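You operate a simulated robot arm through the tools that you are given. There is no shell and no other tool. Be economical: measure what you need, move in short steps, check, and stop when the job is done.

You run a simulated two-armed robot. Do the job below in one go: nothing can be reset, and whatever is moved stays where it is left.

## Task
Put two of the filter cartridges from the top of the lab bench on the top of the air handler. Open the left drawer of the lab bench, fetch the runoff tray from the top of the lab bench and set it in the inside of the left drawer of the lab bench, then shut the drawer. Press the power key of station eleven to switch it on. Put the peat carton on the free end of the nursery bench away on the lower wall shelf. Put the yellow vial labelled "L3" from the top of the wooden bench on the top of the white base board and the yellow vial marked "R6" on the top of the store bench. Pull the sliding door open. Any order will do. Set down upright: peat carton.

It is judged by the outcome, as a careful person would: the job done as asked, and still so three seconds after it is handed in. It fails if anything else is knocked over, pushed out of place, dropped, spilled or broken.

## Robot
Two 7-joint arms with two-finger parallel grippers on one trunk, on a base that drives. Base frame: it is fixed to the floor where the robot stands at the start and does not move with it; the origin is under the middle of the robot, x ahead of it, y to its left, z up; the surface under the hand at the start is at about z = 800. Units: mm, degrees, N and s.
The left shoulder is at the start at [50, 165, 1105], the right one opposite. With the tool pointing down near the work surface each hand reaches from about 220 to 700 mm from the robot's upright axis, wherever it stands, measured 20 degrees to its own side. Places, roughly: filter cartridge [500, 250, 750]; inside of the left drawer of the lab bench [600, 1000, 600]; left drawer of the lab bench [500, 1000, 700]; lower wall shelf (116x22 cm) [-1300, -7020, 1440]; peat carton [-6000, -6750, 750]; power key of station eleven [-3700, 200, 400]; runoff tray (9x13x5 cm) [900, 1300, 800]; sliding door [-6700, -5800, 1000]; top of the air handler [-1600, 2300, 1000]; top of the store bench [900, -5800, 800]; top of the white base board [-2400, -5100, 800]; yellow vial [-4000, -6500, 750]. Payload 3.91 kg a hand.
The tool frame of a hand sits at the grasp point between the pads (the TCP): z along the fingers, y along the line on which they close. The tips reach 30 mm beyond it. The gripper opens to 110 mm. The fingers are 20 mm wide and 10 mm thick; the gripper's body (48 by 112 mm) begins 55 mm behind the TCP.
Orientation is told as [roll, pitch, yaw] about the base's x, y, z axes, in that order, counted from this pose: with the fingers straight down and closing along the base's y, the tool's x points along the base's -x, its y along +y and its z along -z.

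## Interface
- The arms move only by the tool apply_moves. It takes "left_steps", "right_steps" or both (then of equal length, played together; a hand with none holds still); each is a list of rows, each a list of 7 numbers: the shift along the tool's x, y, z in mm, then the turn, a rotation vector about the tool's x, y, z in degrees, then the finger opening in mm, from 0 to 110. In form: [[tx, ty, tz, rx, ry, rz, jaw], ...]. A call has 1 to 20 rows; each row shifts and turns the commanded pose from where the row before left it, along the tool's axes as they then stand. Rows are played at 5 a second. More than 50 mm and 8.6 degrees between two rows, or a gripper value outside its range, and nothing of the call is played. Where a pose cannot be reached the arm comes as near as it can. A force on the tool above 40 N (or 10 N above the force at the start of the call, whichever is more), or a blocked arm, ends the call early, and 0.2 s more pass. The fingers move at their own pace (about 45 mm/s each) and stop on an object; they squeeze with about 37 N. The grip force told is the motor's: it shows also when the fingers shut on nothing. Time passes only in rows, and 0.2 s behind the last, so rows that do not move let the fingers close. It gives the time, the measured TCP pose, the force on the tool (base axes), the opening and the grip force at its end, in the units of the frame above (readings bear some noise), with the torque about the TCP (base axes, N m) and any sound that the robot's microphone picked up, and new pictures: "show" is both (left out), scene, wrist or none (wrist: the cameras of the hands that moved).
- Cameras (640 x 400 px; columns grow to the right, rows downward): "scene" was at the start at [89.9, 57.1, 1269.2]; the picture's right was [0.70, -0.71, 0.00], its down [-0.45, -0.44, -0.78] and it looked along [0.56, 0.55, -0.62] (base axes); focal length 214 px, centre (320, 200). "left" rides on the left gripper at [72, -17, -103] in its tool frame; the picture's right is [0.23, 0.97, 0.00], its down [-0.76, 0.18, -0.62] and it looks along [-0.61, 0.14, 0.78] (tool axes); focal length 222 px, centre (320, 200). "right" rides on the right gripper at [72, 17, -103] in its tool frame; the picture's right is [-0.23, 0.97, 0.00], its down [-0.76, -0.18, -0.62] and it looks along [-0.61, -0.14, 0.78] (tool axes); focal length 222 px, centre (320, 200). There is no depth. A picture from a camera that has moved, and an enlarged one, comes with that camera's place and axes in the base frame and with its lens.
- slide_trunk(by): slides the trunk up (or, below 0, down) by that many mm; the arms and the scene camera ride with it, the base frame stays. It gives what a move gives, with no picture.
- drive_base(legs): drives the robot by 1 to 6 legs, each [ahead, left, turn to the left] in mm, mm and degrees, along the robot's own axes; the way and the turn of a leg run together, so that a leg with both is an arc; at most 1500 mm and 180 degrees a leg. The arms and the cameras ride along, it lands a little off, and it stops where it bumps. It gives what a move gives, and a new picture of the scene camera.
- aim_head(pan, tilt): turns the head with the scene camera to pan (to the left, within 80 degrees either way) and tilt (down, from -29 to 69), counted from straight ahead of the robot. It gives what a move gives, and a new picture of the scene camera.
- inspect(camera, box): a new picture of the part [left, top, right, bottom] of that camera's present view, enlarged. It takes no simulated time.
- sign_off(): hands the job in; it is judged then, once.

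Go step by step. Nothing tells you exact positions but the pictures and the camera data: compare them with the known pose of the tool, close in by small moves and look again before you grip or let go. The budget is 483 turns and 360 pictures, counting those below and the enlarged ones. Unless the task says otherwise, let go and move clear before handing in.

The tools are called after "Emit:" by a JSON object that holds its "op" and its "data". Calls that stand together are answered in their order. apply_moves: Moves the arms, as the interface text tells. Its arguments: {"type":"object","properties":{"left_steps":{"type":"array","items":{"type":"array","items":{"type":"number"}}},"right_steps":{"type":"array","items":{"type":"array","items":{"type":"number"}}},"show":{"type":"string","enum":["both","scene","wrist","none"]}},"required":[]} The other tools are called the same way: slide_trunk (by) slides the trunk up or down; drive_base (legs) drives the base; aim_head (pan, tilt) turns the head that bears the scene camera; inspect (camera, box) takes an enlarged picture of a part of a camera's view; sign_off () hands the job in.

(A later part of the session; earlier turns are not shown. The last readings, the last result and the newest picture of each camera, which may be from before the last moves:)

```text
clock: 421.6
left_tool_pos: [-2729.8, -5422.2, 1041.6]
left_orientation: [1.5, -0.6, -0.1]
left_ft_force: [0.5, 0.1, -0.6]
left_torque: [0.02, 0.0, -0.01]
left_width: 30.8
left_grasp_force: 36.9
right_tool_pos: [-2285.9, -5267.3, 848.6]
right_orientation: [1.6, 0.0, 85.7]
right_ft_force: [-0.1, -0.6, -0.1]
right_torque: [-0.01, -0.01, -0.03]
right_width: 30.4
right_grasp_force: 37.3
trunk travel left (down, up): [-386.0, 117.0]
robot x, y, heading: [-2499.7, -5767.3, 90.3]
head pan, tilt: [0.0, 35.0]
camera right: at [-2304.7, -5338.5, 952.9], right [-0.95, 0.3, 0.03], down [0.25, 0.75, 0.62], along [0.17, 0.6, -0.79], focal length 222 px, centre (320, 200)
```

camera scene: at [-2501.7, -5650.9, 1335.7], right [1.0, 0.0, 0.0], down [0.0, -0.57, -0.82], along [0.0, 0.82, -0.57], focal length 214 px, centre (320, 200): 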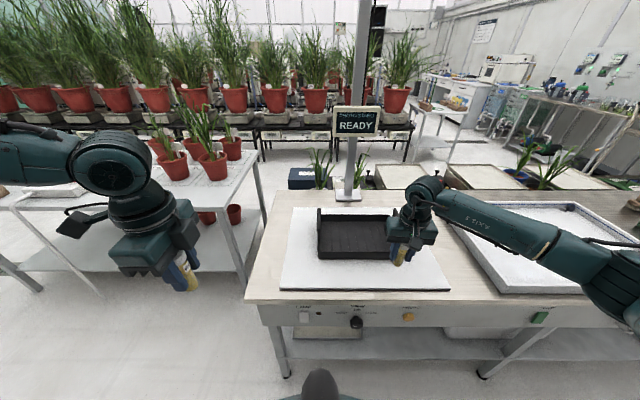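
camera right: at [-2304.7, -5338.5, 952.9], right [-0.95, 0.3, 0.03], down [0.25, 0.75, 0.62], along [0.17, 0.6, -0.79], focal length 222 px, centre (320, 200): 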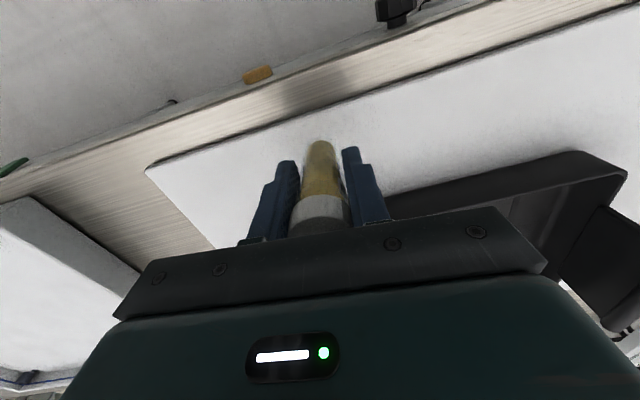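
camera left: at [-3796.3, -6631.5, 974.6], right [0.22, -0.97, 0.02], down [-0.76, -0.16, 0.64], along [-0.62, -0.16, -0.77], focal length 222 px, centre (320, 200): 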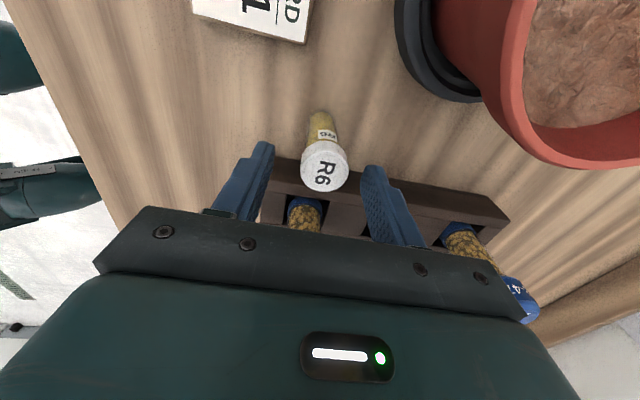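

No contact yet, so the board is lower (~z 765) and my strip estimate shifts; I'll move 25 mm inward and continue down.

Emit:
{"op": "apply_moves", "data": {"right_steps": [[-13, 0, 0, 0, 0, 0, 15], [-12, 0, 0, 0, 0, 0, 15], [0, 0, 3, 0, 0, 0, 15], [0, 0, 3, 0, 0, 0, 15], [0, 0, 3, 0, 0, 0, 15], [0, 0, 2, 0, 0, 0, 15], [0, 0, 2, 0, 0, 0, 15], [0, 0, 2, 0, 0, 0, 15], [0, 0, 2, 0, 0, 0, 15], [0, 0, 2, 0, 0, 0, 15], [0, 0, 2, 0, 0, 0, 15], [0, 0, 2, 0, 0, 0, 15], [0, 0, 2, 0, 0, 0, 15], [0, 0, 2, 0, 0, 0, 15], [0, 0, 2, 0, 0, 0, 15]], "show": "both"}}

```text
clock: 424.8
left_tool_pos: [-2729.9, -5424.3, 1042.6]
left_orientation: [1.6, -0.7, -0.1]
left_ft_force: [0.0, 0.2, -0.9]
left_torque: [0.03, 0.0, 0.01]
left_width: 30.6
left_grasp_force: 37.0
right_tool_pos: [-2286.6, -5241.7, 825.7]
right_orientation: [1.6, -0.5, 85.6]
right_ft_force: [0.9, -1.0, 30.6]
right_torque: [0.03, -0.24, -0.04]
right_width: 30.2
right_grasp_force: 37.4
trunk travel left (down, up): [-386.0, 117.0]
robot x, y, heading: [-2499.5, -5764.9, 90.2]
head pan, tilt: [0.0, 35.0]
camera scene: at [-2502.9, -5654.0, 1336.4], right [1.0, 0.0, 0.0], down [0.0, -0.57, -0.82], along [0.0, 0.82, -0.57], focal length 214 px, centre (320, 200)
camera right: at [-2304.8, -5313.8, 928.3], right [-0.95, 0.3, 0.03], down [0.25, 0.74, 0.62], along [0.17, 0.6, -0.78], focal length 222 px, centre (320, 200)
```

scene: 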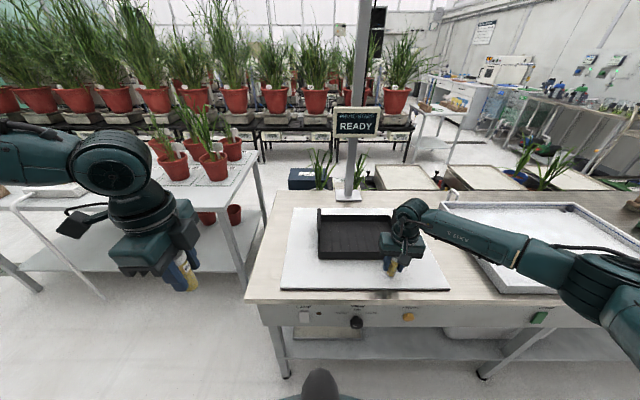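
right: 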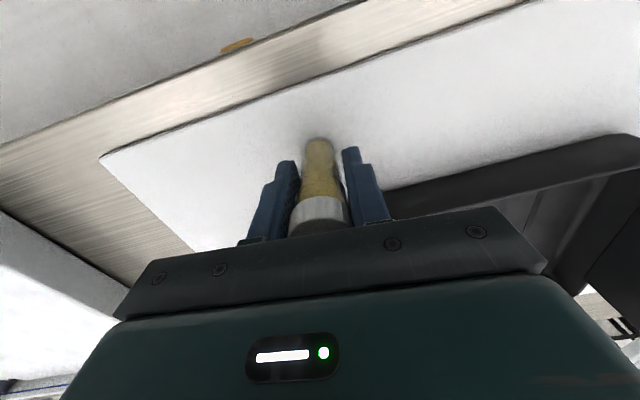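

Contact (30 N). Relieving slightly, opening and rising.

Emit:
{"op": "apply_moves", "data": {"right_steps": [[0, 0, -2, 0, 0, 0, 30], [0, 0, 0, 0, 0, 0, 45], [0, 0, 0, 0, 0, 0, 60], [0, 0, 0, 0, 0, 0, 60], [0, 0, -20, 0, 0, 0, 60], [0, 0, -35, 0, 0, 0, 60], [0, 0, -40, 0, 0, 0, 60], [0, 0, -40, 0, 0, 0, 60]], "show": "both"}}

```text
clock: 426.6
left_tool_pos: [-2729.5, -5423.1, 1040.8]
left_orientation: [1.4, -0.6, 0.0]
left_ft_force: [-0.2, -0.3, -0.2]
left_torque: [-0.05, 0.03, 0.0]
left_width: 30.8
left_grasp_force: 37.0
right_tool_pos: [-2281.5, -5242.4, 957.8]
right_orientation: [1.5, 0.0, 85.7]
right_ft_force: [0.4, 0.1, 0.7]
right_torque: [-0.03, 0.02, 0.0]
right_width: 59.8
right_grasp_force: 0.1
trunk travel left (down, up): [-386.0, 117.0]
robot x, y, heading: [-2502.6, -5768.0, 90.1]
head pan, tilt: [0.0, 35.0]
camera scene: at [-2501.9, -5651.3, 1335.6], right [1.0, 0.0, 0.0], down [0.0, -0.57, -0.82], along [0.0, 0.82, -0.57], focal length 214 px, centre (320, 200)
camera right: at [-2300.6, -5313.7, 1061.4], right [-0.95, 0.3, 0.03], down [0.25, 0.74, 0.62], along [0.17, 0.6, -0.79], focal length 222 px, centre (320, 200)
```

scene: 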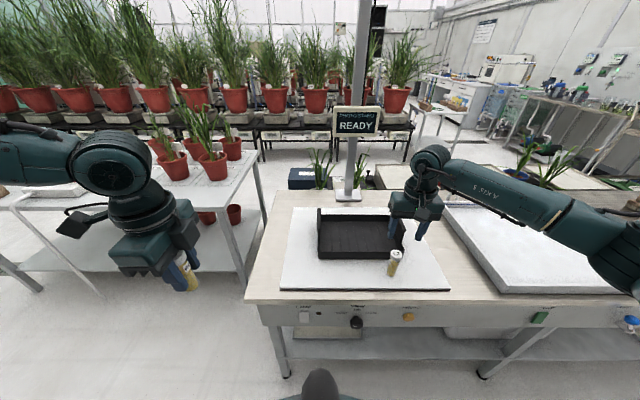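
right: 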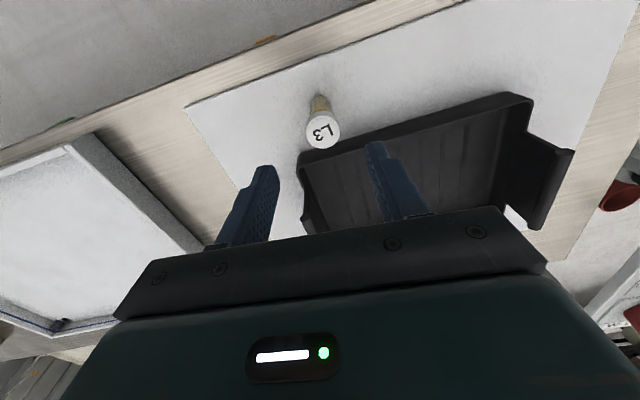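

L3 stands upright on the base board. Now R6 to the store bench in the east: retract, back off, turn east and drive along the aisle.

Emit:
{"op": "apply_moves", "data": {"right_steps": [[0, 0, -40, 0, 0, 0, 60], [40, 0, -40, 0, 0, 0, 60], [40, 0, 0, 0, 0, 0, 60], [40, 0, 0, 0, 0, 0, 60], [40, 0, 0, 0, 0, 0, 60]], "show": "none"}}

Emit:
{"op": "drive_base", "data": {"legs": [[-200, 0, 0], [0, 0, -90], [1500, 0, 0], [1150, 0, 0]]}}

Emit:
{"op": "aim_head", "data": {"pan": 0, "tilt": 35}}

```text
refused: row 2 steps farther than a row can; nothing moved
```

```text
clock: 444.5
left_tool_pos: [502.1, -5679.9, 1041.8]
left_orientation: [1.4, -0.6, -88.7]
left_ft_force: [0.6, 1.3, -0.8]
left_torque: [-0.02, -0.01, 0.01]
left_width: 30.5
left_grasp_force: 37.1
right_tool_pos: [692.8, -6123.6, 957.2]
right_orientation: [1.5, 0.1, -2.8]
right_ft_force: [0.3, 0.3, 0.7]
right_torque: [-0.01, 0.0, 0.03]
right_width: 60.3
right_grasp_force: 0.0
trunk travel left (down, up): [-386.0, 117.0]
robot x, y, heading: [161.8, -5918.9, 1.8]
head pan, tilt: [0.0, 35.0]
camera scene: at [281.2, -5916.0, 1335.6], right [0.03, -1.0, 0.0], down [-0.57, -0.02, -0.82], along [0.82, 0.02, -0.57], focal length 214 px, centre (320, 200)
```

scene: 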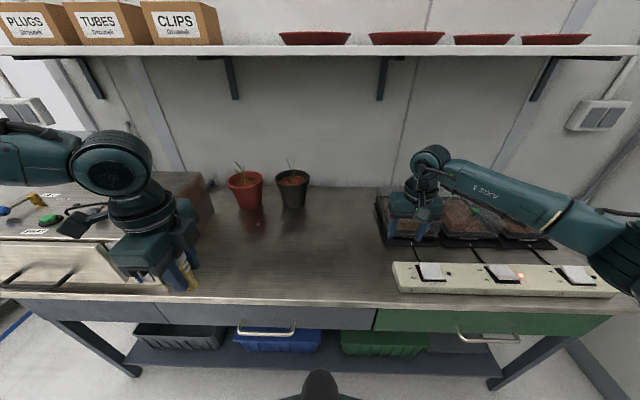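

```text
clock: 445.1
left_tool_pos: [502.3, -5679.5, 1041.4]
left_orientation: [1.6, -0.6, -88.7]
left_ft_force: [-0.3, 1.1, -0.1]
left_torque: [0.0, 0.02, -0.01]
left_width: 30.6
left_grasp_force: 37.3
right_tool_pos: [694.0, -6123.5, 956.4]
right_orientation: [1.5, 0.0, -3.0]
right_ft_force: [0.5, 0.3, 0.4]
right_torque: [-0.01, -0.01, 0.0]
right_width: 60.1
right_grasp_force: 0.1
trunk travel left (down, up): [-386.0, 117.0]
robot x, y, heading: [159.0, -5915.1, 1.6]
head pan, tilt: [0.0, 35.0]
camera scene: at [281.0, -5916.0, 1335.7], right [0.03, -1.0, 0.0], down [-0.57, -0.02, -0.82], along [0.82, 0.02, -0.57], focal length 214 px, centre (320, 200)
```

scene: 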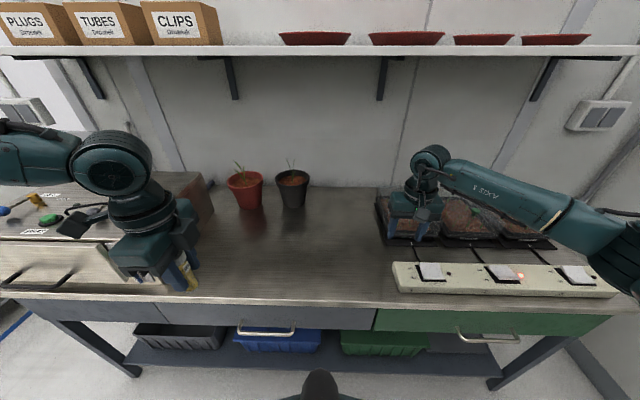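

The right hand is still extended (that retract was refused), so I'll first raise and retract it. Then bring R6 over the empty middle-left of the store bench.

Emit:
{"op": "apply_moves", "data": {"right_steps": [[0, 0, -40, 0, 0, 0, 60], [0, 0, -40, 0, 0, 0, 60], [40, 0, 0, 0, 0, 0, 60], [40, 0, 0, 0, 0, 0, 60], [40, 0, 0, 0, 0, 0, 60]], "show": "none"}}

Emit:
{"op": "drive_base", "data": {"legs": [[70, 0, -1.6]]}}

Emit:
{"op": "apply_moves", "data": {"left_steps": [[-12, 36, 0, 0, 0, 0, 15], [-12, 36, 0, 0, 0, 0, 15], [-12, 36, 20, 0, 0, 0, 15], [-12, 36, 20, 0, 0, 0, 15]]}}

```text
clock: 446.3
left_tool_pos: [500.3, -5679.2, 1041.2]
left_orientation: [1.5, -0.5, -88.7]
left_ft_force: [0.1, -0.4, -0.2]
left_torque: [-0.02, 0.03, -0.02]
left_width: 30.7
left_grasp_force: 36.9
right_tool_pos: [573.1, -6118.1, 1038.5]
right_orientation: [1.5, 0.1, -3.0]
right_ft_force: [-0.1, 0.3, -0.2]
right_torque: [0.01, 0.0, -0.03]
right_width: 59.9
right_grasp_force: 0.0
trunk travel left (down, up): [-386.0, 117.0]
robot x, y, heading: [164.4, -5920.1, 1.3]
head pan, tilt: [0.0, 35.0]
```

```text
clock: 447.3
left_tool_pos: [578.0, -5687.5, 1041.4]
left_orientation: [1.5, -0.7, -90.2]
left_ft_force: [0.9, 0.8, 0.7]
left_torque: [-0.05, 0.03, 0.02]
left_width: 30.6
left_grasp_force: 36.8
right_tool_pos: [638.4, -6128.7, 1037.7]
right_orientation: [1.5, 0.1, -4.5]
right_ft_force: [0.5, -0.2, 0.6]
right_torque: [0.0, 0.0, 0.0]
right_width: 60.3
right_grasp_force: 0.0
trunk travel left (down, up): [-386.0, 117.0]
robot x, y, heading: [232.7, -5912.2, 0.3]
head pan, tilt: [0.0, 35.0]
camera scene: at [351.1, -5918.3, 1335.5], right [0.0, -1.0, 0.0], down [-0.57, 0.0, -0.82], along [0.82, 0.0, -0.57], focal length 214 px, centre (320, 200)
```

scene: 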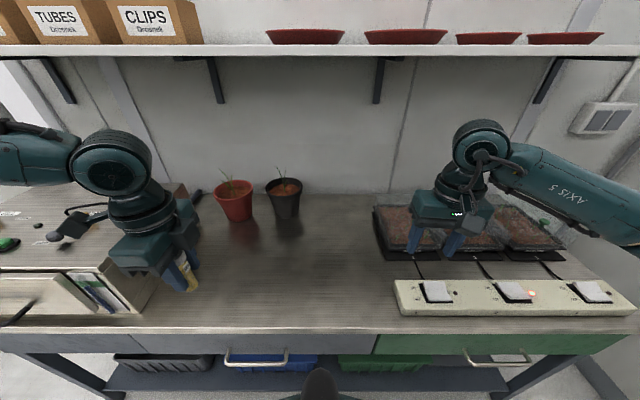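

```text
clock: 448.3
left_tool_pos: [723.4, -5738.0, 1004.3]
left_orientation: [1.4, -0.6, -90.2]
left_ft_force: [-0.1, 0.2, -1.2]
left_torque: [-0.01, -0.04, -0.01]
left_width: 30.5
left_grasp_force: 37.2
right_tool_pos: [637.3, -6127.8, 1038.2]
right_orientation: [1.5, 0.1, -4.5]
right_ft_force: [0.3, -0.2, -0.9]
right_torque: [0.01, 0.01, 0.0]
right_width: 59.9
right_grasp_force: 0.1
trunk travel left (down, up): [-386.0, 117.0]
robot x, y, heading: [233.3, -5916.2, 0.1]
head pan, tilt: [0.0, 35.0]
camera scene: at [351.1, -5917.8, 1335.5], right [0.0, -1.0, 0.0], down [-0.57, 0.0, -0.82], along [0.82, 0.0, -0.57], focal length 214 px, centre (320, 200)
camera left: at [703.5, -5663.3, 1108.1], right [0.97, 0.22, 0.02], down [0.16, -0.76, 0.64], along [0.16, -0.62, -0.77], focal length 222 px, centre (320, 200)
```

scene: 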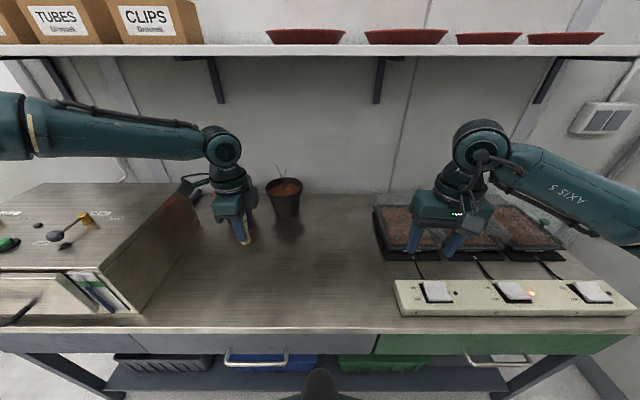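
left: 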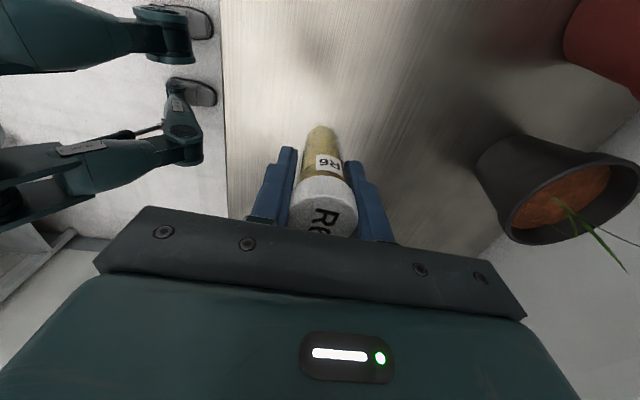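

R6 is over clear bench. Lowering.

Emit:
{"op": "apply_moves", "data": {"left_steps": [[0, 0, 30, 0, 0, 0, 15], [0, 0, 30, 0, 0, 0, 15], [0, 0, 30, 0, 0, 0, 15], [0, 0, 30, 0, 0, 0, 15], [0, 0, 10, 0, 0, 0, 15]], "show": "wrist"}}

```text
clock: 449.5
left_tool_pos: [702.8, -5713.8, 895.8]
left_orientation: [1.5, -0.7, -90.3]
left_ft_force: [-0.1, -0.1, 0.0]
left_torque: [0.04, 0.01, 0.01]
left_width: 30.5
left_grasp_force: 37.0
left hand out of reach, approached as far as the arm can: row 2, 3, 4, 5
right_tool_pos: [636.7, -6129.1, 1037.4]
right_orientation: [1.5, 0.0, -4.5]
right_ft_force: [0.2, 0.4, 0.5]
right_torque: [-0.04, 0.01, 0.02]
right_width: 59.9
right_grasp_force: 0.0
trunk travel left (down, up): [-386.0, 117.0]
robot x, y, heading: [233.3, -5913.9, -0.0]
head pan, tilt: [0.0, 35.0]
camera left: at [682.1, -5638.4, 999.1], right [0.97, 0.22, 0.02], down [0.16, -0.75, 0.64], along [0.16, -0.62, -0.77], focal length 222 px, centre (320, 200)
```

left: 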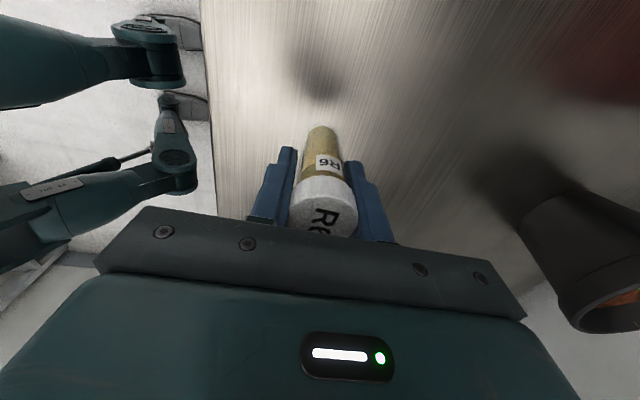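

Emit:
{"op": "slide_trunk", "data": {"by": -45}}

Emit:
{"op": "apply_moves", "data": {"left_steps": [[0, 0, 3, 0, 0, 0, 15], [0, 0, 3, 0, 0, 0, 15], [0, 0, 3, 0, 0, 0, 15], [0, 0, 2, 0, 0, 0, 15], [0, 0, 2, 0, 0, 0, 15], [0, 0, 2, 0, 0, 0, 15], [0, 0, 2, 0, 0, 0, 15], [0, 0, 2, 0, 0, 0, 15], [0, 0, 2, 0, 0, 0, 15], [0, 0, 2, 0, 0, 0, 15], [0, 0, 2, 0, 0, 0, 15], [0, 0, 2, 0, 0, 0, 15]], "show": "wrist"}}

```text
clock: 450.4
left_tool_pos: [701.5, -5712.4, 851.4]
left_orientation: [1.6, -0.7, -90.1]
left_ft_force: [0.3, -0.2, -0.5]
left_torque: [-0.01, 0.0, 0.0]
left_width: 30.5
left_grasp_force: 36.8
right_tool_pos: [637.0, -6127.9, 992.8]
right_orientation: [1.5, 0.0, -4.5]
right_ft_force: [0.0, -0.6, -0.7]
right_torque: [0.01, -0.01, -0.05]
right_width: 59.9
right_grasp_force: 0.1
trunk travel left (down, up): [-341.0, 162.0]
robot x, y, heading: [233.9, -5914.3, 0.1]
head pan, tilt: [0.0, 35.0]
```

```text
clock: 453.0
left_tool_pos: [695.5, -5704.3, 838.3]
left_orientation: [1.7, -0.8, -90.4]
left_ft_force: [1.3, -2.0, 13.6]
left_torque: [-0.03, 0.13, -0.02]
left_width: 30.7
left_grasp_force: 37.1
left hand out of reach, approached as far as the arm can: row 2, 4, 7, 10
right_tool_pos: [637.4, -6129.6, 992.7]
right_orientation: [1.6, 0.0, -4.5]
right_ft_force: [0.1, 0.2, 0.6]
right_torque: [-0.03, -0.01, -0.03]
right_width: 60.0
right_grasp_force: 0.0
trunk travel left (down, up): [-341.0, 162.0]
robot x, y, heading: [234.6, -5912.6, -0.1]
head pan, tilt: [0.0, 35.0]
camera left: at [675.0, -5630.6, 940.6], right [0.97, 0.22, 0.03], down [0.15, -0.75, 0.64], along [0.16, -0.62, -0.77], focal length 222 px, centre (320, 200)
```

left: 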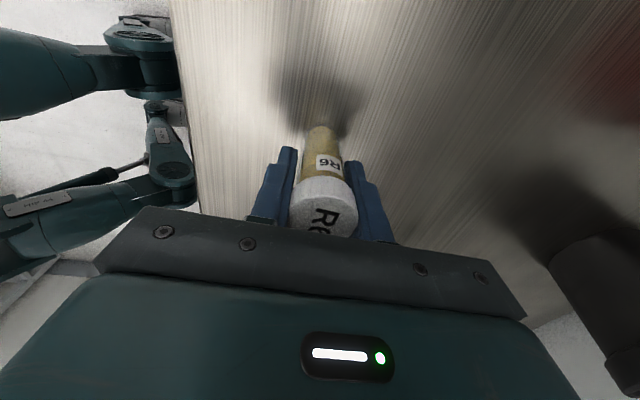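

Contact. Opening and lifting with the trunk.

Emit:
{"op": "apply_moves", "data": {"left_steps": [[0, 0, 0, 0, 0, 0, 40], [0, 0, 0, 0, 0, 0, 55], [0, 0, 0, 0, 0, 0, 60], [0, 0, 0, 0, 0, 0, 60]], "show": "none"}}

Emit:
{"op": "slide_trunk", "data": {"by": 155}}

Emit:
{"op": "inspect", "data": {"camera": "left", "box": [0, 0, 640, 400]}}

Emit:
{"op": "inspect", "data": {"camera": "scene", "box": [0, 0, 640, 400]}}

```text
clock: 454.0
left_tool_pos: [696.3, -5703.1, 834.5]
left_orientation: [1.7, -0.7, -90.3]
left_ft_force: [0.3, 0.0, 0.4]
left_torque: [0.0, -0.03, 0.01]
left_width: 59.8
left_grasp_force: 0.0
right_tool_pos: [638.0, -6128.0, 992.4]
right_orientation: [1.5, -0.1, -4.4]
right_ft_force: [-0.7, 0.7, -0.5]
right_torque: [0.01, 0.02, 0.02]
right_width: 60.0
right_grasp_force: 0.0
trunk travel left (down, up): [-341.0, 162.0]
robot x, y, heading: [230.8, -5915.4, 0.5]
head pan, tilt: [0.0, 35.0]
```

```text
clock: 455.8
left_tool_pos: [694.9, -5703.4, 989.9]
left_orientation: [1.5, -0.7, -90.2]
left_ft_force: [0.5, -0.4, 1.0]
left_torque: [-0.01, -0.03, -0.01]
left_width: 60.1
left_grasp_force: 0.2
right_tool_pos: [638.3, -6129.4, 1148.3]
right_orientation: [1.4, -0.1, -4.4]
right_ft_force: [-0.3, 0.3, 0.2]
right_torque: [0.03, 0.0, 0.0]
right_width: 59.9
right_grasp_force: 0.0
trunk travel left (down, up): [-496.0, 7.0]
robot x, y, heading: [230.9, -5911.2, 0.2]
head pan, tilt: [0.0, 35.0]
```

```text
1.00 times, centred on (320, 200) of left (not enlarged: the box is as wide or as high as the picture)
camera zoom: at [674.8, -5629.5, 1093.5], right [0.97, 0.22, 0.02], down [0.16, -0.75, 0.64], along [0.16, -0.62, -0.77], focal length 222 px, centre (320, 200)
```

zoom: 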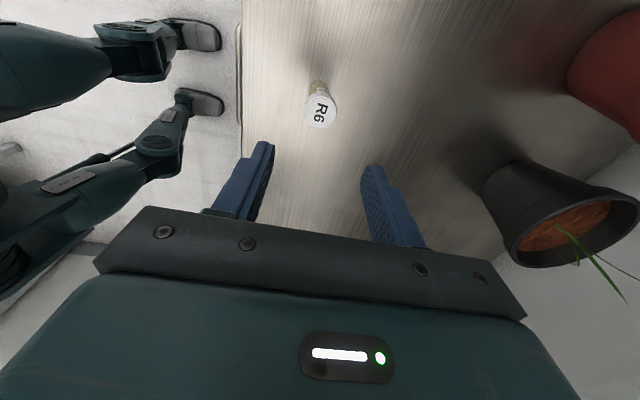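

```text
1.00 times, centred on (320, 200) of scene (not enlarged: the box is as wide or as high as the picture)
camera zoom: at [350.2, -5918.3, 1445.6], right [0.0, -1.0, 0.0], down [-0.57, 0.0, -0.82], along [0.82, 0.0, -0.57], focal length 214 px, centre (320, 200)
```

zoom: 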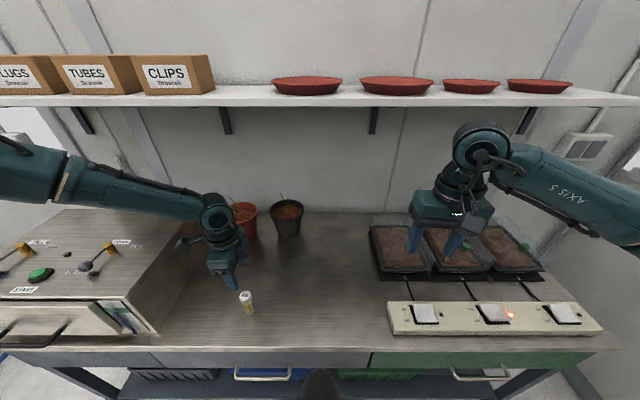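

R6 stands upright on the store bench. Next the peat carton and sliding door in the west: back off, turn around and drive along the aisle.

Emit:
{"op": "drive_base", "data": {"legs": [[-300, 0, 0], [0, 0, 179.8], [1450, 60, 0], [1450, 0, 0], [1450, 0, 0], [500, 0, 0]]}}

Emit:
{"op": "aim_head", "data": {"pan": 15, "tilt": 25}}

```text
clock: 488.1
left_tool_pos: [-5362.6, -6186.8, 991.6]
left_orientation: [1.5, -0.7, 90.1]
left_ft_force: [-0.4, 0.1, -0.3]
left_torque: [0.01, -0.03, -0.03]
left_width: 60.4
left_grasp_force: 0.0
right_tool_pos: [-5306.3, -5762.1, 1148.5]
right_orientation: [1.5, 0.1, 175.8]
right_ft_force: [0.1, 0.5, 0.4]
right_torque: [0.0, -0.02, 0.03]
right_width: 60.1
right_grasp_force: 0.0
trunk travel left (down, up): [-496.0, 7.0]
robot x, y, heading: [-4900.7, -5971.3, -179.6]
head pan, tilt: [0.0, 35.0]
camera scene: at [-5020.6, -5976.9, 1445.6], right [-0.01, 1.0, 0.0], down [0.57, 0.0, -0.82], along [-0.82, 0.0, -0.57], focal length 214 px, centre (320, 200)
```

scene: 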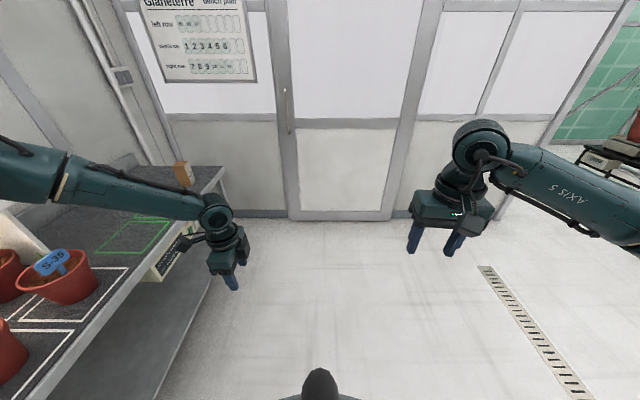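

```text
clock: 488.9
left_tool_pos: [-5362.1, -6186.8, 990.6]
left_orientation: [1.6, -0.7, 89.9]
left_ft_force: [-0.2, -0.5, -0.6]
left_torque: [0.01, -0.01, 0.0]
left_width: 59.9
left_grasp_force: 0.0
right_tool_pos: [-5306.7, -5761.9, 1147.4]
right_orientation: [1.6, 0.0, 175.8]
right_ft_force: [0.8, -0.3, 0.6]
right_torque: [0.01, 0.02, 0.03]
right_width: 60.2
right_grasp_force: 0.2
trunk travel left (down, up): [-496.0, 7.0]
robot x, y, heading: [-4900.1, -5974.4, -179.7]
head pan, tilt: [15.0, 25.0]
camera scene: at [-5020.9, -6000.6, 1461.4], right [-0.26, 0.96, 0.0], down [0.41, 0.11, -0.91], along [-0.87, -0.24, -0.42], focal length 214 px, centre (320, 200)
```

scene: 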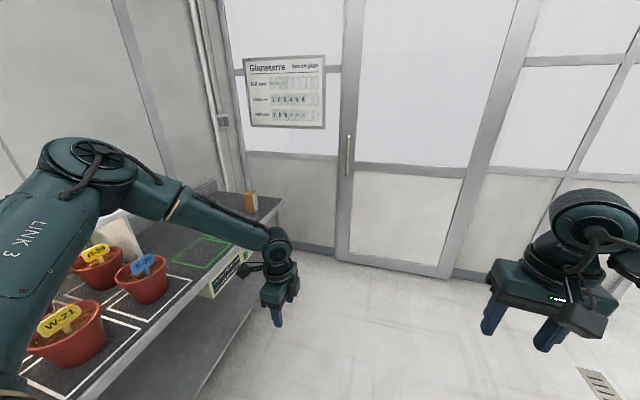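

I see the sliding door with its vertical handle at its left edge (≈(-6690,-6226,1080)) and the peat carton on the far end of the nursery bench. I'll turn the left hand to point forward for gripping the door handle.

Emit:
{"op": "apply_moves", "data": {"left_steps": [[0, 0, 0, 0, 0, -8.2, 80], [0, 0, 0, 0, 0, -8.2, 80], [0, 0, 0, 0, 0, -8.2, 80], [0, 0, 0, 0, 0, -8.2, 80], [0, 0, 0, 0, 0, -8.2, 80], [0, 0, 0, 0, 0, -8.2, 80], [0, 0, 0, 0, 0, -8.2, 80], [0, 0, 0, 0, 0, -8.2, 80], [0, 0, 0, 0, 0, -8.2, 80], [0, 0, 0, 0, 0, -8.2, 80], [0, 0, 0, 0, 0, -8.2, 80]], "show": "none"}}

Emit:
{"op": "apply_moves", "data": {"left_steps": [[10, 0, 0, 0, -8.2, 0, 80], [10, 0, 0, 0, -8.2, 0, 80], [10, 0, 0, 0, -8.2, 0, 80], [10, 0, 0, 0, -8.2, 0, 80], [10, 0, 0, 0, -8.2, 0, 80], [10, 0, 0, 0, -8.2, 0, 80], [0, 0, 0, 0, -8.2, 0, 80], [0, 0, 0, 0, -8.2, 0, 80], [0, 0, 0, 0, -8.2, 0, 80], [0, 0, 0, 0, -8.2, 0, 80], [0, 0, 0, 0, -8, 0, 80]], "show": "none"}}

Emit:
{"op": "drive_base", "data": {"legs": [[900, 90, -0.3]]}}

Emit:
{"op": "aim_head", "data": {"pan": 10, "tilt": 20}}

```text
clock: 491.2
left_tool_pos: [-5361.1, -6188.0, 990.5]
left_orientation: [-0.7, -1.5, -179.6]
left_ft_force: [0.1, -0.2, -0.2]
left_torque: [-0.02, 0.01, -0.02]
left_width: 80.1
left_grasp_force: 0.1
right_tool_pos: [-5307.8, -5761.5, 1148.9]
right_orientation: [1.5, 0.0, 175.8]
right_ft_force: [-0.3, -0.1, 0.7]
right_torque: [0.03, -0.03, 0.0]
right_width: 60.1
right_grasp_force: 0.1
trunk travel left (down, up): [-496.0, 7.0]
robot x, y, heading: [-4905.9, -5972.8, -179.8]
head pan, tilt: [15.0, 25.0]
```

```text
clock: 493.6
left_tool_pos: [-5331.5, -6254.4, 1094.2]
left_orientation: [-152.9, -88.3, -26.9]
left_ft_force: [0.1, 0.1, 0.3]
left_torque: [-0.02, 0.01, 0.03]
left_width: 80.2
left_grasp_force: 0.1
left hand out of reach, approached as far as the arm can: row 5, 6, 7, 8, 9, 10, 11
right_tool_pos: [-5306.7, -5761.2, 1147.1]
right_orientation: [1.5, 0.1, 175.8]
right_ft_force: [0.0, 0.7, 0.2]
right_torque: [0.01, -0.02, 0.03]
right_width: 60.0
right_grasp_force: 0.0
trunk travel left (down, up): [-496.0, 7.0]
robot x, y, heading: [-4900.6, -5971.9, -179.7]
head pan, tilt: [15.0, 25.0]
```

```text
clock: 498.4
left_tool_pos: [-6232.5, -6355.0, 1095.7]
left_orientation: [-152.8, -88.4, -26.8]
left_ft_force: [-0.1, 0.5, -0.2]
left_torque: [0.0, 0.02, 0.03]
left_width: 79.8
left_grasp_force: 0.0
right_tool_pos: [-6211.5, -5861.0, 1147.8]
right_orientation: [1.4, 0.0, 176.0]
right_ft_force: [-0.2, 0.0, -0.4]
right_torque: [0.01, -0.01, 0.02]
right_width: 59.9
right_grasp_force: 0.1
trunk travel left (down, up): [-496.0, 7.0]
robot x, y, heading: [-5803.7, -6069.7, -179.2]
head pan, tilt: [15.0, 25.0]
camera scene: at [-5924.0, -6098.9, 1461.4], right [-0.27, 0.96, 0.0], down [0.41, 0.11, -0.91], along [-0.87, -0.24, -0.42], focal length 214 px, centre (320, 200)
```

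scene: 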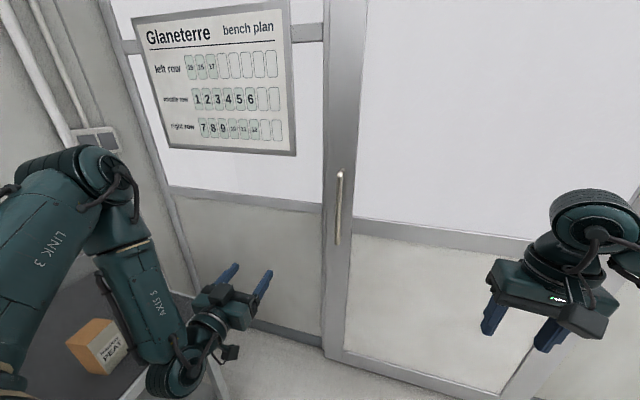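

```text
clock: 499.1
left_tool_pos: [-6232.6, -6354.6, 1095.1]
left_orientation: [-152.9, -88.4, -26.7]
left_ft_force: [1.2, -0.1, 0.7]
left_torque: [-0.01, 0.01, -0.02]
left_width: 80.1
left_grasp_force: 0.0
right_tool_pos: [-6211.6, -5860.4, 1148.4]
right_orientation: [1.5, -0.1, 176.0]
right_ft_force: [-0.4, -1.5, 0.1]
right_torque: [0.01, 0.02, 0.01]
right_width: 60.2
right_grasp_force: 0.0
trunk travel left (down, up): [-496.0, 7.0]
robot x, y, heading: [-5806.2, -6071.6, -179.3]
head pan, tilt: [10.0, 20.0]
camera scene: at [-5926.5, -6091.3, 1469.5], right [-0.18, 0.98, 0.0], down [0.34, 0.06, -0.94], along [-0.92, -0.17, -0.34], focal length 214 px, centre (320, 200)
```

scene: 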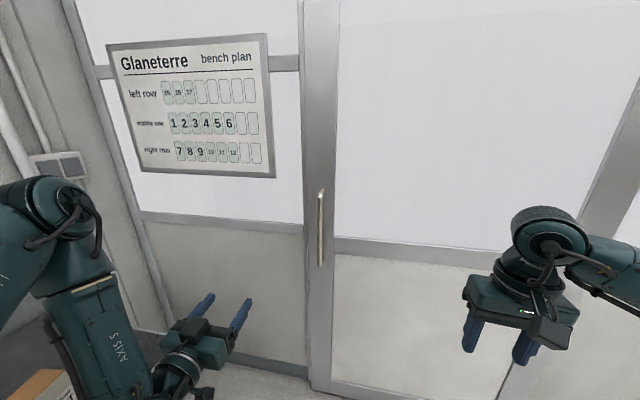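

The handle bar is at about (-6627,-6217), z 945–1230. I'll move the left hand inward in line with it, pull the right hand back, and roll closer.

Emit:
{"op": "apply_moves", "data": {"left_steps": [[0, -35, 0, 0, 0, 0, 80], [0, -35, 0, 0, 0, 0, 80], [0, -35, 0, 0, 0, 0, 80], [0, -32, 0, 0, 0, 0, 80]], "right_steps": [[40, 0, 0, 0, 0, 0, 60], [40, 0, 0, 0, 0, 0, 60], [40, 0, 0, 0, 0, 0, 60], [30, 0, 0, 0, 0, 0, 60]], "show": "none"}}

Emit:
{"op": "drive_base", "data": {"legs": [[250, 0, -0.7]]}}

Emit:
{"op": "inspect", "data": {"camera": "left", "box": [0, 0, 640, 400]}}

```text
clock: 500.1
left_tool_pos: [-6245.9, -6262.0, 1154.0]
left_orientation: [-151.8, -88.7, -27.9]
left_ft_force: [-1.3, -0.1, -0.2]
left_torque: [0.02, -0.01, -0.01]
left_width: 80.0
left_grasp_force: 0.0
left hand out of reach, approached as far as the arm can: row 1, 2, 3, 4
right_tool_pos: [-6073.9, -5872.7, 1151.6]
right_orientation: [1.4, 0.1, 175.9]
right_ft_force: [0.4, -1.1, 0.4]
right_torque: [0.01, -0.04, 0.04]
right_width: 60.1
right_grasp_force: 0.1
right hand out of reach, approached as far as the arm can: row 4
trunk travel left (down, up): [-496.0, 7.0]
robot x, y, heading: [-5806.1, -6070.9, -179.6]
head pan, tilt: [10.0, 20.0]
```

```text
clock: 501.9
left_tool_pos: [-6496.7, -6257.9, 1153.7]
left_orientation: [-150.5, -88.6, -29.8]
left_ft_force: [-0.5, -0.1, -0.5]
left_torque: [0.03, -0.01, 0.0]
left_width: 79.8
left_grasp_force: 0.2
right_tool_pos: [-6319.4, -5871.6, 1152.9]
right_orientation: [1.5, 0.1, 175.4]
right_ft_force: [-0.5, 0.1, -0.2]
right_torque: [0.02, 0.0, -0.01]
right_width: 59.9
right_grasp_force: 0.1
trunk travel left (down, up): [-496.0, 7.0]
robot x, y, heading: [-6053.4, -6072.2, 180.1]
head pan, tilt: [10.0, 20.0]
camera scene: at [-6175.3, -6091.1, 1469.4], right [-0.17, 0.98, 0.0], down [0.34, 0.06, -0.94], along [-0.93, -0.16, -0.34], focal length 214 px, centre (320, 200)
```

scene: 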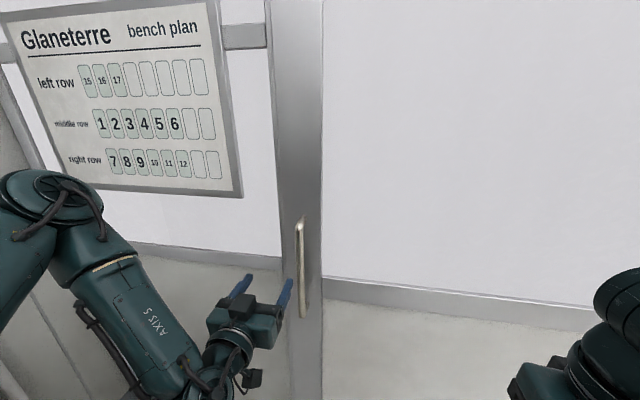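

```text
1.00 times, centred on (320, 200) of left (not enlarged: the box is as wide or as high as the picture)
camera zoom: at [-6395.1, -6240.2, 1080.4], right [-0.01, -0.97, -0.24], down [0.64, -0.19, 0.75], along [-0.77, -0.15, 0.62], focal length 222 px, centre (320, 200)
```

zoom: 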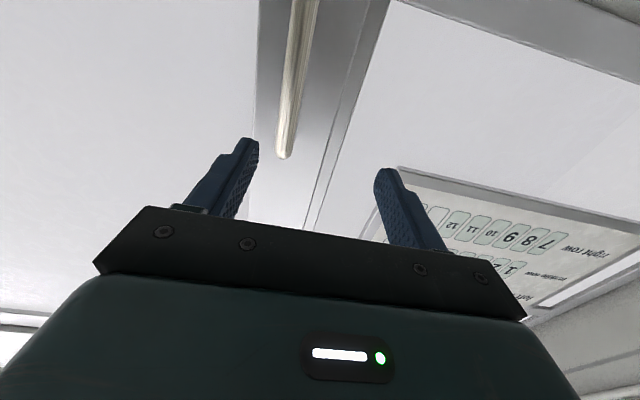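

The bar's at y≈-6226 and my hand's at -6258. I'll shift right 32 mm and advance 112 mm with the base.

Emit:
{"op": "drive_base", "data": {"legs": [[0, -32, 0], [112, 0, 0]]}}

Emit:
{"op": "inspect", "data": {"camera": "left", "box": [0, 0, 640, 400]}}

```text
clock: 503.7
left_tool_pos: [-6607.4, -6227.5, 1152.9]
left_orientation: [-149.9, -88.6, -30.3]
left_ft_force: [0.4, -0.5, -0.4]
left_torque: [-0.03, 0.03, -0.02]
left_width: 80.0
left_grasp_force: 0.1
right_tool_pos: [-6430.7, -5839.2, 1152.3]
right_orientation: [1.5, 0.1, 175.3]
right_ft_force: [-0.1, 0.0, 0.6]
right_torque: [-0.04, -0.01, 0.01]
right_width: 60.0
right_grasp_force: 0.0
trunk travel left (down, up): [-496.0, 7.0]
robot x, y, heading: [-6159.6, -6040.2, 179.7]
head pan, tilt: [10.0, 20.0]
camera scene: at [-6286.6, -6059.2, 1469.4], right [-0.17, 0.98, 0.0], down [0.34, 0.06, -0.94], along [-0.93, -0.16, -0.34], focal length 214 px, centre (320, 200)
```

scene: 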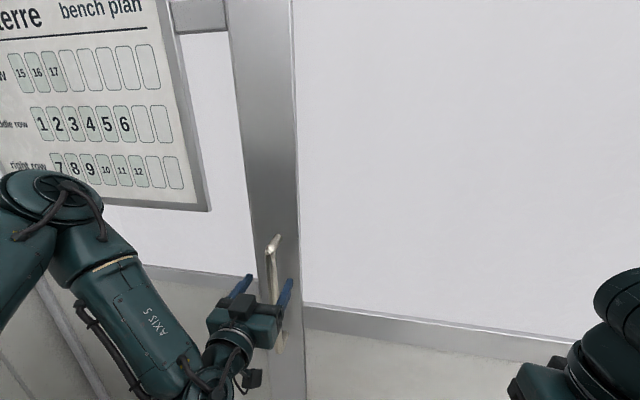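

```text
1.00 times, centred on (320, 200) of left (not enlarged: the box is as wide or as high as the picture)
camera zoom: at [-6506.4, -6208.1, 1080.3], right [-0.01, -0.97, -0.24], down [0.64, -0.19, 0.75], along [-0.77, -0.14, 0.62], focal length 222 px, centre (320, 200)
```

zoom: 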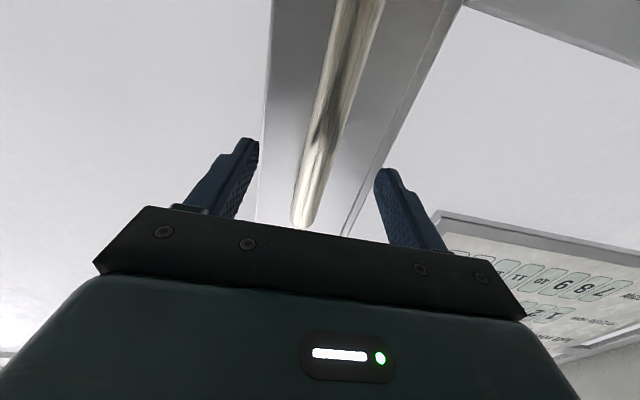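

The bar is between the fingers. Advancing 22 mm and closing.

Emit:
{"op": "apply_moves", "data": {"left_steps": [[0, 0, 8, 0, 0, 0, 80], [0, 0, 7, 0, 0, 0, 80], [0, 0, 7, 0, 0, 0, 80], [0, 0, 0, 0, 0, 0, 5], [0, 0, 0, 0, 0, 0, 5], [0, 0, 0, 0, 0, 0, 5], [0, 0, 0, 0, 0, 0, 5], [0, 0, 0, 0, 0, 0, 5]], "show": "wrist"}}

```text
clock: 505.5
left_tool_pos: [-6629.2, -6225.9, 1154.4]
left_orientation: [-154.8, -88.6, -25.6]
left_ft_force: [-0.4, 4.1, -0.7]
left_torque: [-0.64, 0.04, -0.17]
left_width: 21.7
left_grasp_force: 45.1
right_tool_pos: [-6430.1, -5838.2, 1151.8]
right_orientation: [1.6, 0.2, 175.4]
right_ft_force: [1.4, 0.7, 0.9]
right_torque: [-0.01, -0.01, 0.01]
right_width: 60.3
right_grasp_force: 0.1
trunk travel left (down, up): [-496.0, 7.0]
robot x, y, heading: [-6159.8, -6043.4, 179.9]
head pan, tilt: [10.0, 20.0]
camera left: at [-6527.9, -6207.2, 1081.5], right [-0.01, -0.97, -0.24], down [0.64, -0.19, 0.75], along [-0.77, -0.14, 0.62], focal length 222 px, centre (320, 200)
```

left: 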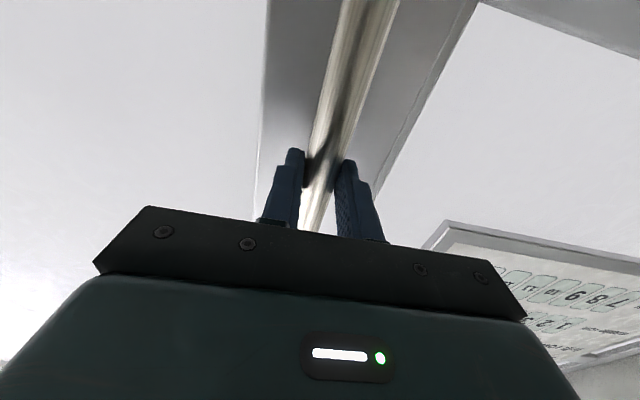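

Bar gripped. Sliding the door to the right by strafing 100 mm.

Emit:
{"op": "drive_base", "data": {"legs": [[0, -100, 0]]}}

```text
clock: 507.0
left_tool_pos: [-6629.8, -6123.0, 1154.8]
left_orientation: [-150.4, -88.5, -30.4]
left_ft_force: [-3.2, 7.3, -1.8]
left_torque: [-0.58, 0.28, -0.41]
left_width: 21.7
left_grasp_force: 44.9
right_tool_pos: [-6430.2, -5738.6, 1152.2]
right_orientation: [1.6, 0.1, 175.2]
right_ft_force: [-0.3, 0.6, 0.1]
right_torque: [-0.02, 0.02, 0.01]
right_width: 60.1
right_grasp_force: 0.1
trunk travel left (down, up): [-496.0, 7.0]
robot x, y, heading: [-6160.6, -5941.3, 180.0]
head pan, tilt: [10.0, 20.0]
camera scene: at [-6285.9, -5958.2, 1469.4], right [-0.17, 0.99, 0.0], down [0.34, 0.06, -0.94], along [-0.93, -0.16, -0.34], focal length 214 px, centre (320, 200)
```

scene: 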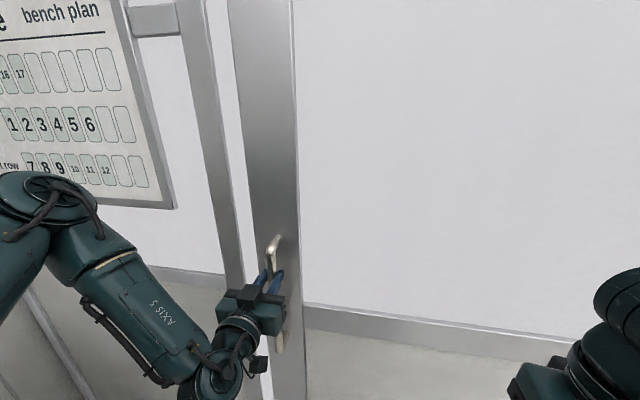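

The door is sliding open. Continuing 500 mm.

Emit:
{"op": "drive_base", "data": {"legs": [[0, -500, 0]]}}

```text
clock: 511.9
left_tool_pos: [-6629.4, -5619.7, 1154.2]
left_orientation: [-148.2, -88.6, -32.8]
left_ft_force: [-14.4, -2.9, 9.8]
left_torque: [-0.82, 0.42, -0.03]
left_width: 21.6
left_grasp_force: 44.6
right_tool_pos: [-6428.2, -5236.0, 1151.8]
right_orientation: [1.5, 0.2, 175.2]
right_ft_force: [0.3, -0.9, 0.1]
right_torque: [-0.03, 0.01, 0.0]
right_width: 60.0
right_grasp_force: 0.0
trunk travel left (down, up): [-496.0, 7.0]
robot x, y, heading: [-6161.1, -5439.2, 179.9]
head pan, tilt: [10.0, 20.0]
camera scene: at [-6285.3, -5456.5, 1469.4], right [-0.17, 0.99, 0.0], down [0.34, 0.06, -0.94], along [-0.93, -0.16, -0.34], focal length 214 px, centre (320, 200)
```

scene: 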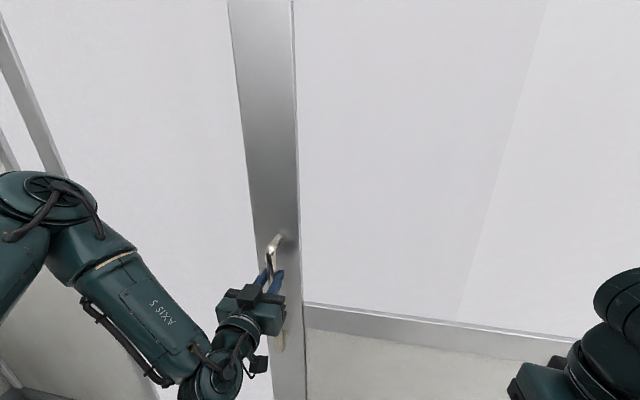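

Emit:
{"op": "drive_base", "data": {"legs": [[0, -250, 0]]}}

Emit:
{"op": "aim_head", "data": {"pan": 30, "tilt": 10}}

```text
clock: 514.7
left_tool_pos: [-6628.0, -5368.0, 1155.1]
left_orientation: [-148.4, -88.5, -32.6]
left_ft_force: [-17.8, 0.9, 3.1]
left_torque: [-0.75, 0.33, -0.15]
left_width: 21.9
left_grasp_force: 45.4
right_tool_pos: [-6429.3, -4984.5, 1152.5]
right_orientation: [1.4, 0.2, 175.3]
right_ft_force: [0.7, -0.2, 0.0]
right_torque: [0.01, 0.03, -0.01]
right_width: 60.0
right_grasp_force: 0.1
trunk travel left (down, up): [-496.0, 7.0]
robot x, y, heading: [-6164.3, -5186.9, 179.9]
head pan, tilt: [10.0, 20.0]
camera scene: at [-6285.5, -5205.8, 1469.3], right [-0.17, 0.99, 0.0], down [0.34, 0.06, -0.94], along [-0.93, -0.16, -0.34], focal length 214 px, centre (320, 200)
```

scene: 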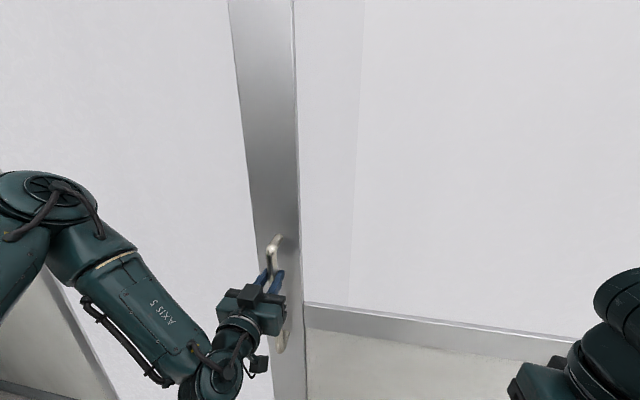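

```text
clock: 515.6
left_tool_pos: [-6629.1, -5369.3, 1155.4]
left_orientation: [-151.6, -88.6, -29.5]
left_ft_force: [-11.8, 2.6, -3.9]
left_torque: [-0.91, -0.12, -0.01]
left_width: 21.8
left_grasp_force: 45.0
right_tool_pos: [-6429.0, -4985.6, 1151.6]
right_orientation: [1.5, 0.2, 175.3]
right_ft_force: [-0.3, -0.4, 0.0]
right_torque: [0.02, -0.01, -0.04]
right_width: 60.2
right_grasp_force: 0.1
trunk travel left (down, up): [-496.0, 7.0]
robot x, y, heading: [-6161.9, -5186.0, 179.8]
head pan, tilt: [30.0, 10.0]
camera scene: at [-6274.2, -5236.0, 1485.5], right [-0.5, 0.87, 0.0], down [0.15, 0.09, -0.98], along [-0.85, -0.49, -0.18], focal length 214 px, centre (320, 200)
```

scene: 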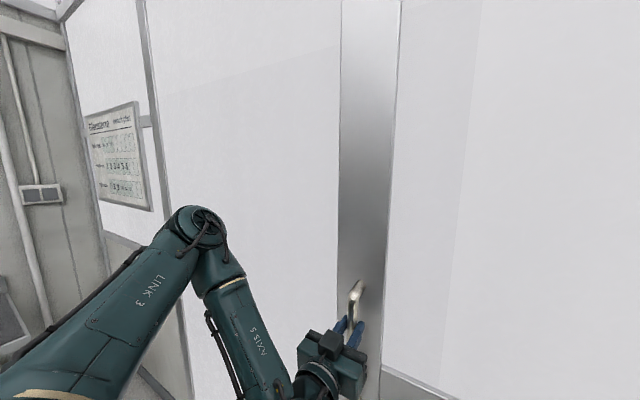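

Opened ~860 mm. Trying a further 120 mm in case it goes farther.

Emit:
{"op": "drive_base", "data": {"legs": [[0, -100, 0]]}}

```text
clock: 516.8
left_tool_pos: [-6628.4, -5313.7, 1155.0]
left_orientation: [-161.3, -88.5, -18.0]
left_ft_force: [-1.7, 0.7, -3.8]
left_torque: [-0.39, 0.32, 0.24]
left_width: 21.8
left_grasp_force: 44.9
right_tool_pos: [-6427.3, -4923.4, 1151.7]
right_orientation: [1.5, 0.1, 175.2]
right_ft_force: [-0.1, 0.4, -0.7]
right_torque: [-0.01, -0.02, 0.02]
right_width: 60.2
right_grasp_force: 0.1
trunk travel left (down, up): [-496.0, 7.0]
robot x, y, heading: [-6162.1, -5125.0, 179.9]
head pan, tilt: [30.0, 10.0]
stopped in leg 1: the force on the tool passed its limit at 55 N (the readings are from after the stop); the commanded pose is now the measured one
camera scene: at [-6272.3, -5173.6, 1485.7], right [-0.5, 0.87, 0.0], down [0.15, 0.09, -0.98], along [-0.85, -0.49, -0.17], focal length 214 px, centre (320, 200)
```

scene: 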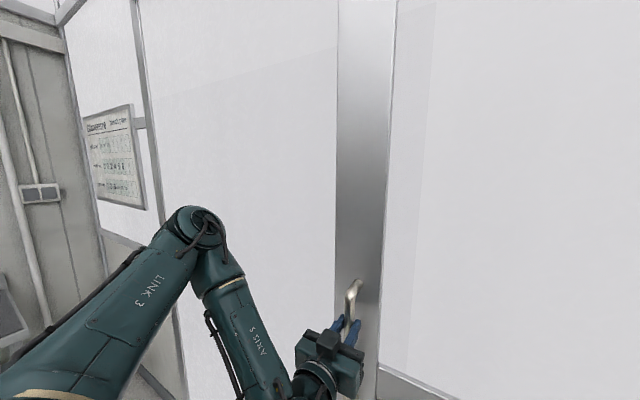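

The door has reached its end stop, fully open. Releasing the handle and backing off.

Emit:
{"op": "apply_moves", "data": {"left_steps": [[0, 0, 0, 0, 0, 0, 50], [0, 0, 0, 0, 0, 0, 80], [0, 0, 0, 0, 0, 0, 80], [0, 0, -20, 0, 0, 0, 80], [0, 0, -30, 0, 0, 0, 80]], "show": "none"}}

Emit:
{"op": "drive_base", "data": {"legs": [[-300, 0, 0]]}}

Emit:
{"op": "aim_head", "data": {"pan": 20, "tilt": 15}}

```text
clock: 518.0
left_tool_pos: [-6585.5, -5319.4, 1154.6]
left_orientation: [-158.5, -88.3, -20.9]
left_ft_force: [0.8, 0.2, 0.1]
left_torque: [-0.02, -0.01, -0.01]
left_width: 80.1
left_grasp_force: 0.0
left hand out of reach, approached as far as the arm can: row 5
right_tool_pos: [-6427.5, -4924.6, 1152.4]
right_orientation: [1.5, 0.1, 175.3]
right_ft_force: [-0.1, 0.3, -0.6]
right_torque: [0.02, -0.01, 0.04]
right_width: 60.1
right_grasp_force: 0.1
trunk travel left (down, up): [-496.0, 7.0]
robot x, y, heading: [-6162.3, -5122.2, 179.8]
head pan, tilt: [30.0, 10.0]
```

```text
clock: 520.0
left_tool_pos: [-6289.8, -5319.1, 1154.8]
left_orientation: [-159.3, -88.4, -20.0]
left_ft_force: [-0.6, -0.1, 0.3]
left_torque: [-0.01, 0.02, 0.01]
left_width: 80.1
left_grasp_force: 0.1
right_tool_pos: [-6128.6, -4923.8, 1152.3]
right_orientation: [1.5, 0.1, 175.3]
right_ft_force: [-0.3, 0.7, -0.3]
right_torque: [-0.04, 0.03, 0.01]
right_width: 60.1
right_grasp_force: 0.1
trunk travel left (down, up): [-496.0, 7.0]
robot x, y, heading: [-5862.4, -5124.9, 180.1]
head pan, tilt: [30.0, 10.0]
camera scene: at [-5974.1, -5174.4, 1485.9], right [-0.5, 0.87, 0.0], down [0.15, 0.09, -0.98], along [-0.85, -0.49, -0.17], focal length 214 px, centre (320, 200)
```

scene: 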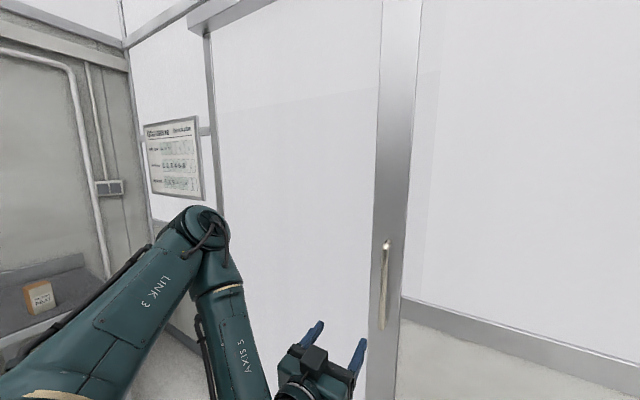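

```text
clock: 520.8
left_tool_pos: [-6289.7, -5319.6, 1155.0]
left_orientation: [-158.7, -88.4, -20.7]
left_ft_force: [0.9, -1.0, 0.3]
left_torque: [0.01, 0.02, 0.0]
left_width: 79.6
left_grasp_force: 0.1
right_tool_pos: [-6130.9, -4924.1, 1152.8]
right_orientation: [1.6, 0.1, 175.4]
right_ft_force: [0.4, 1.5, -0.3]
right_torque: [0.0, 0.01, 0.0]
right_width: 59.9
right_grasp_force: 0.1
trunk travel left (down, up): [-496.0, 7.0]
robot x, y, heading: [-5864.5, -5126.6, 179.9]
head pan, tilt: [20.0, 15.0]
camera scene: at [-5982.2, -5159.9, 1477.7], right [-0.34, 0.94, 0.0], down [0.24, 0.09, -0.97], along [-0.91, -0.33, -0.26], focal length 214 px, centre (320, 200)
```

scene: 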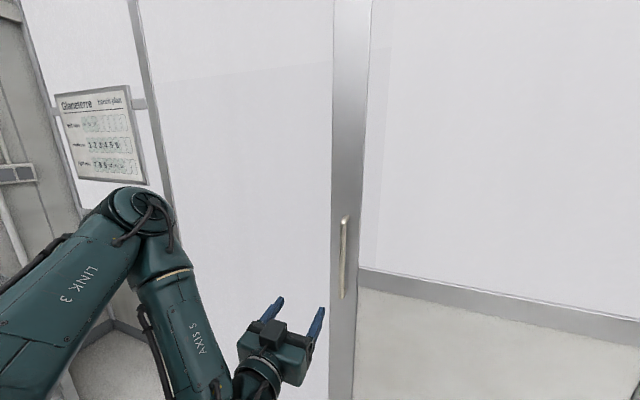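

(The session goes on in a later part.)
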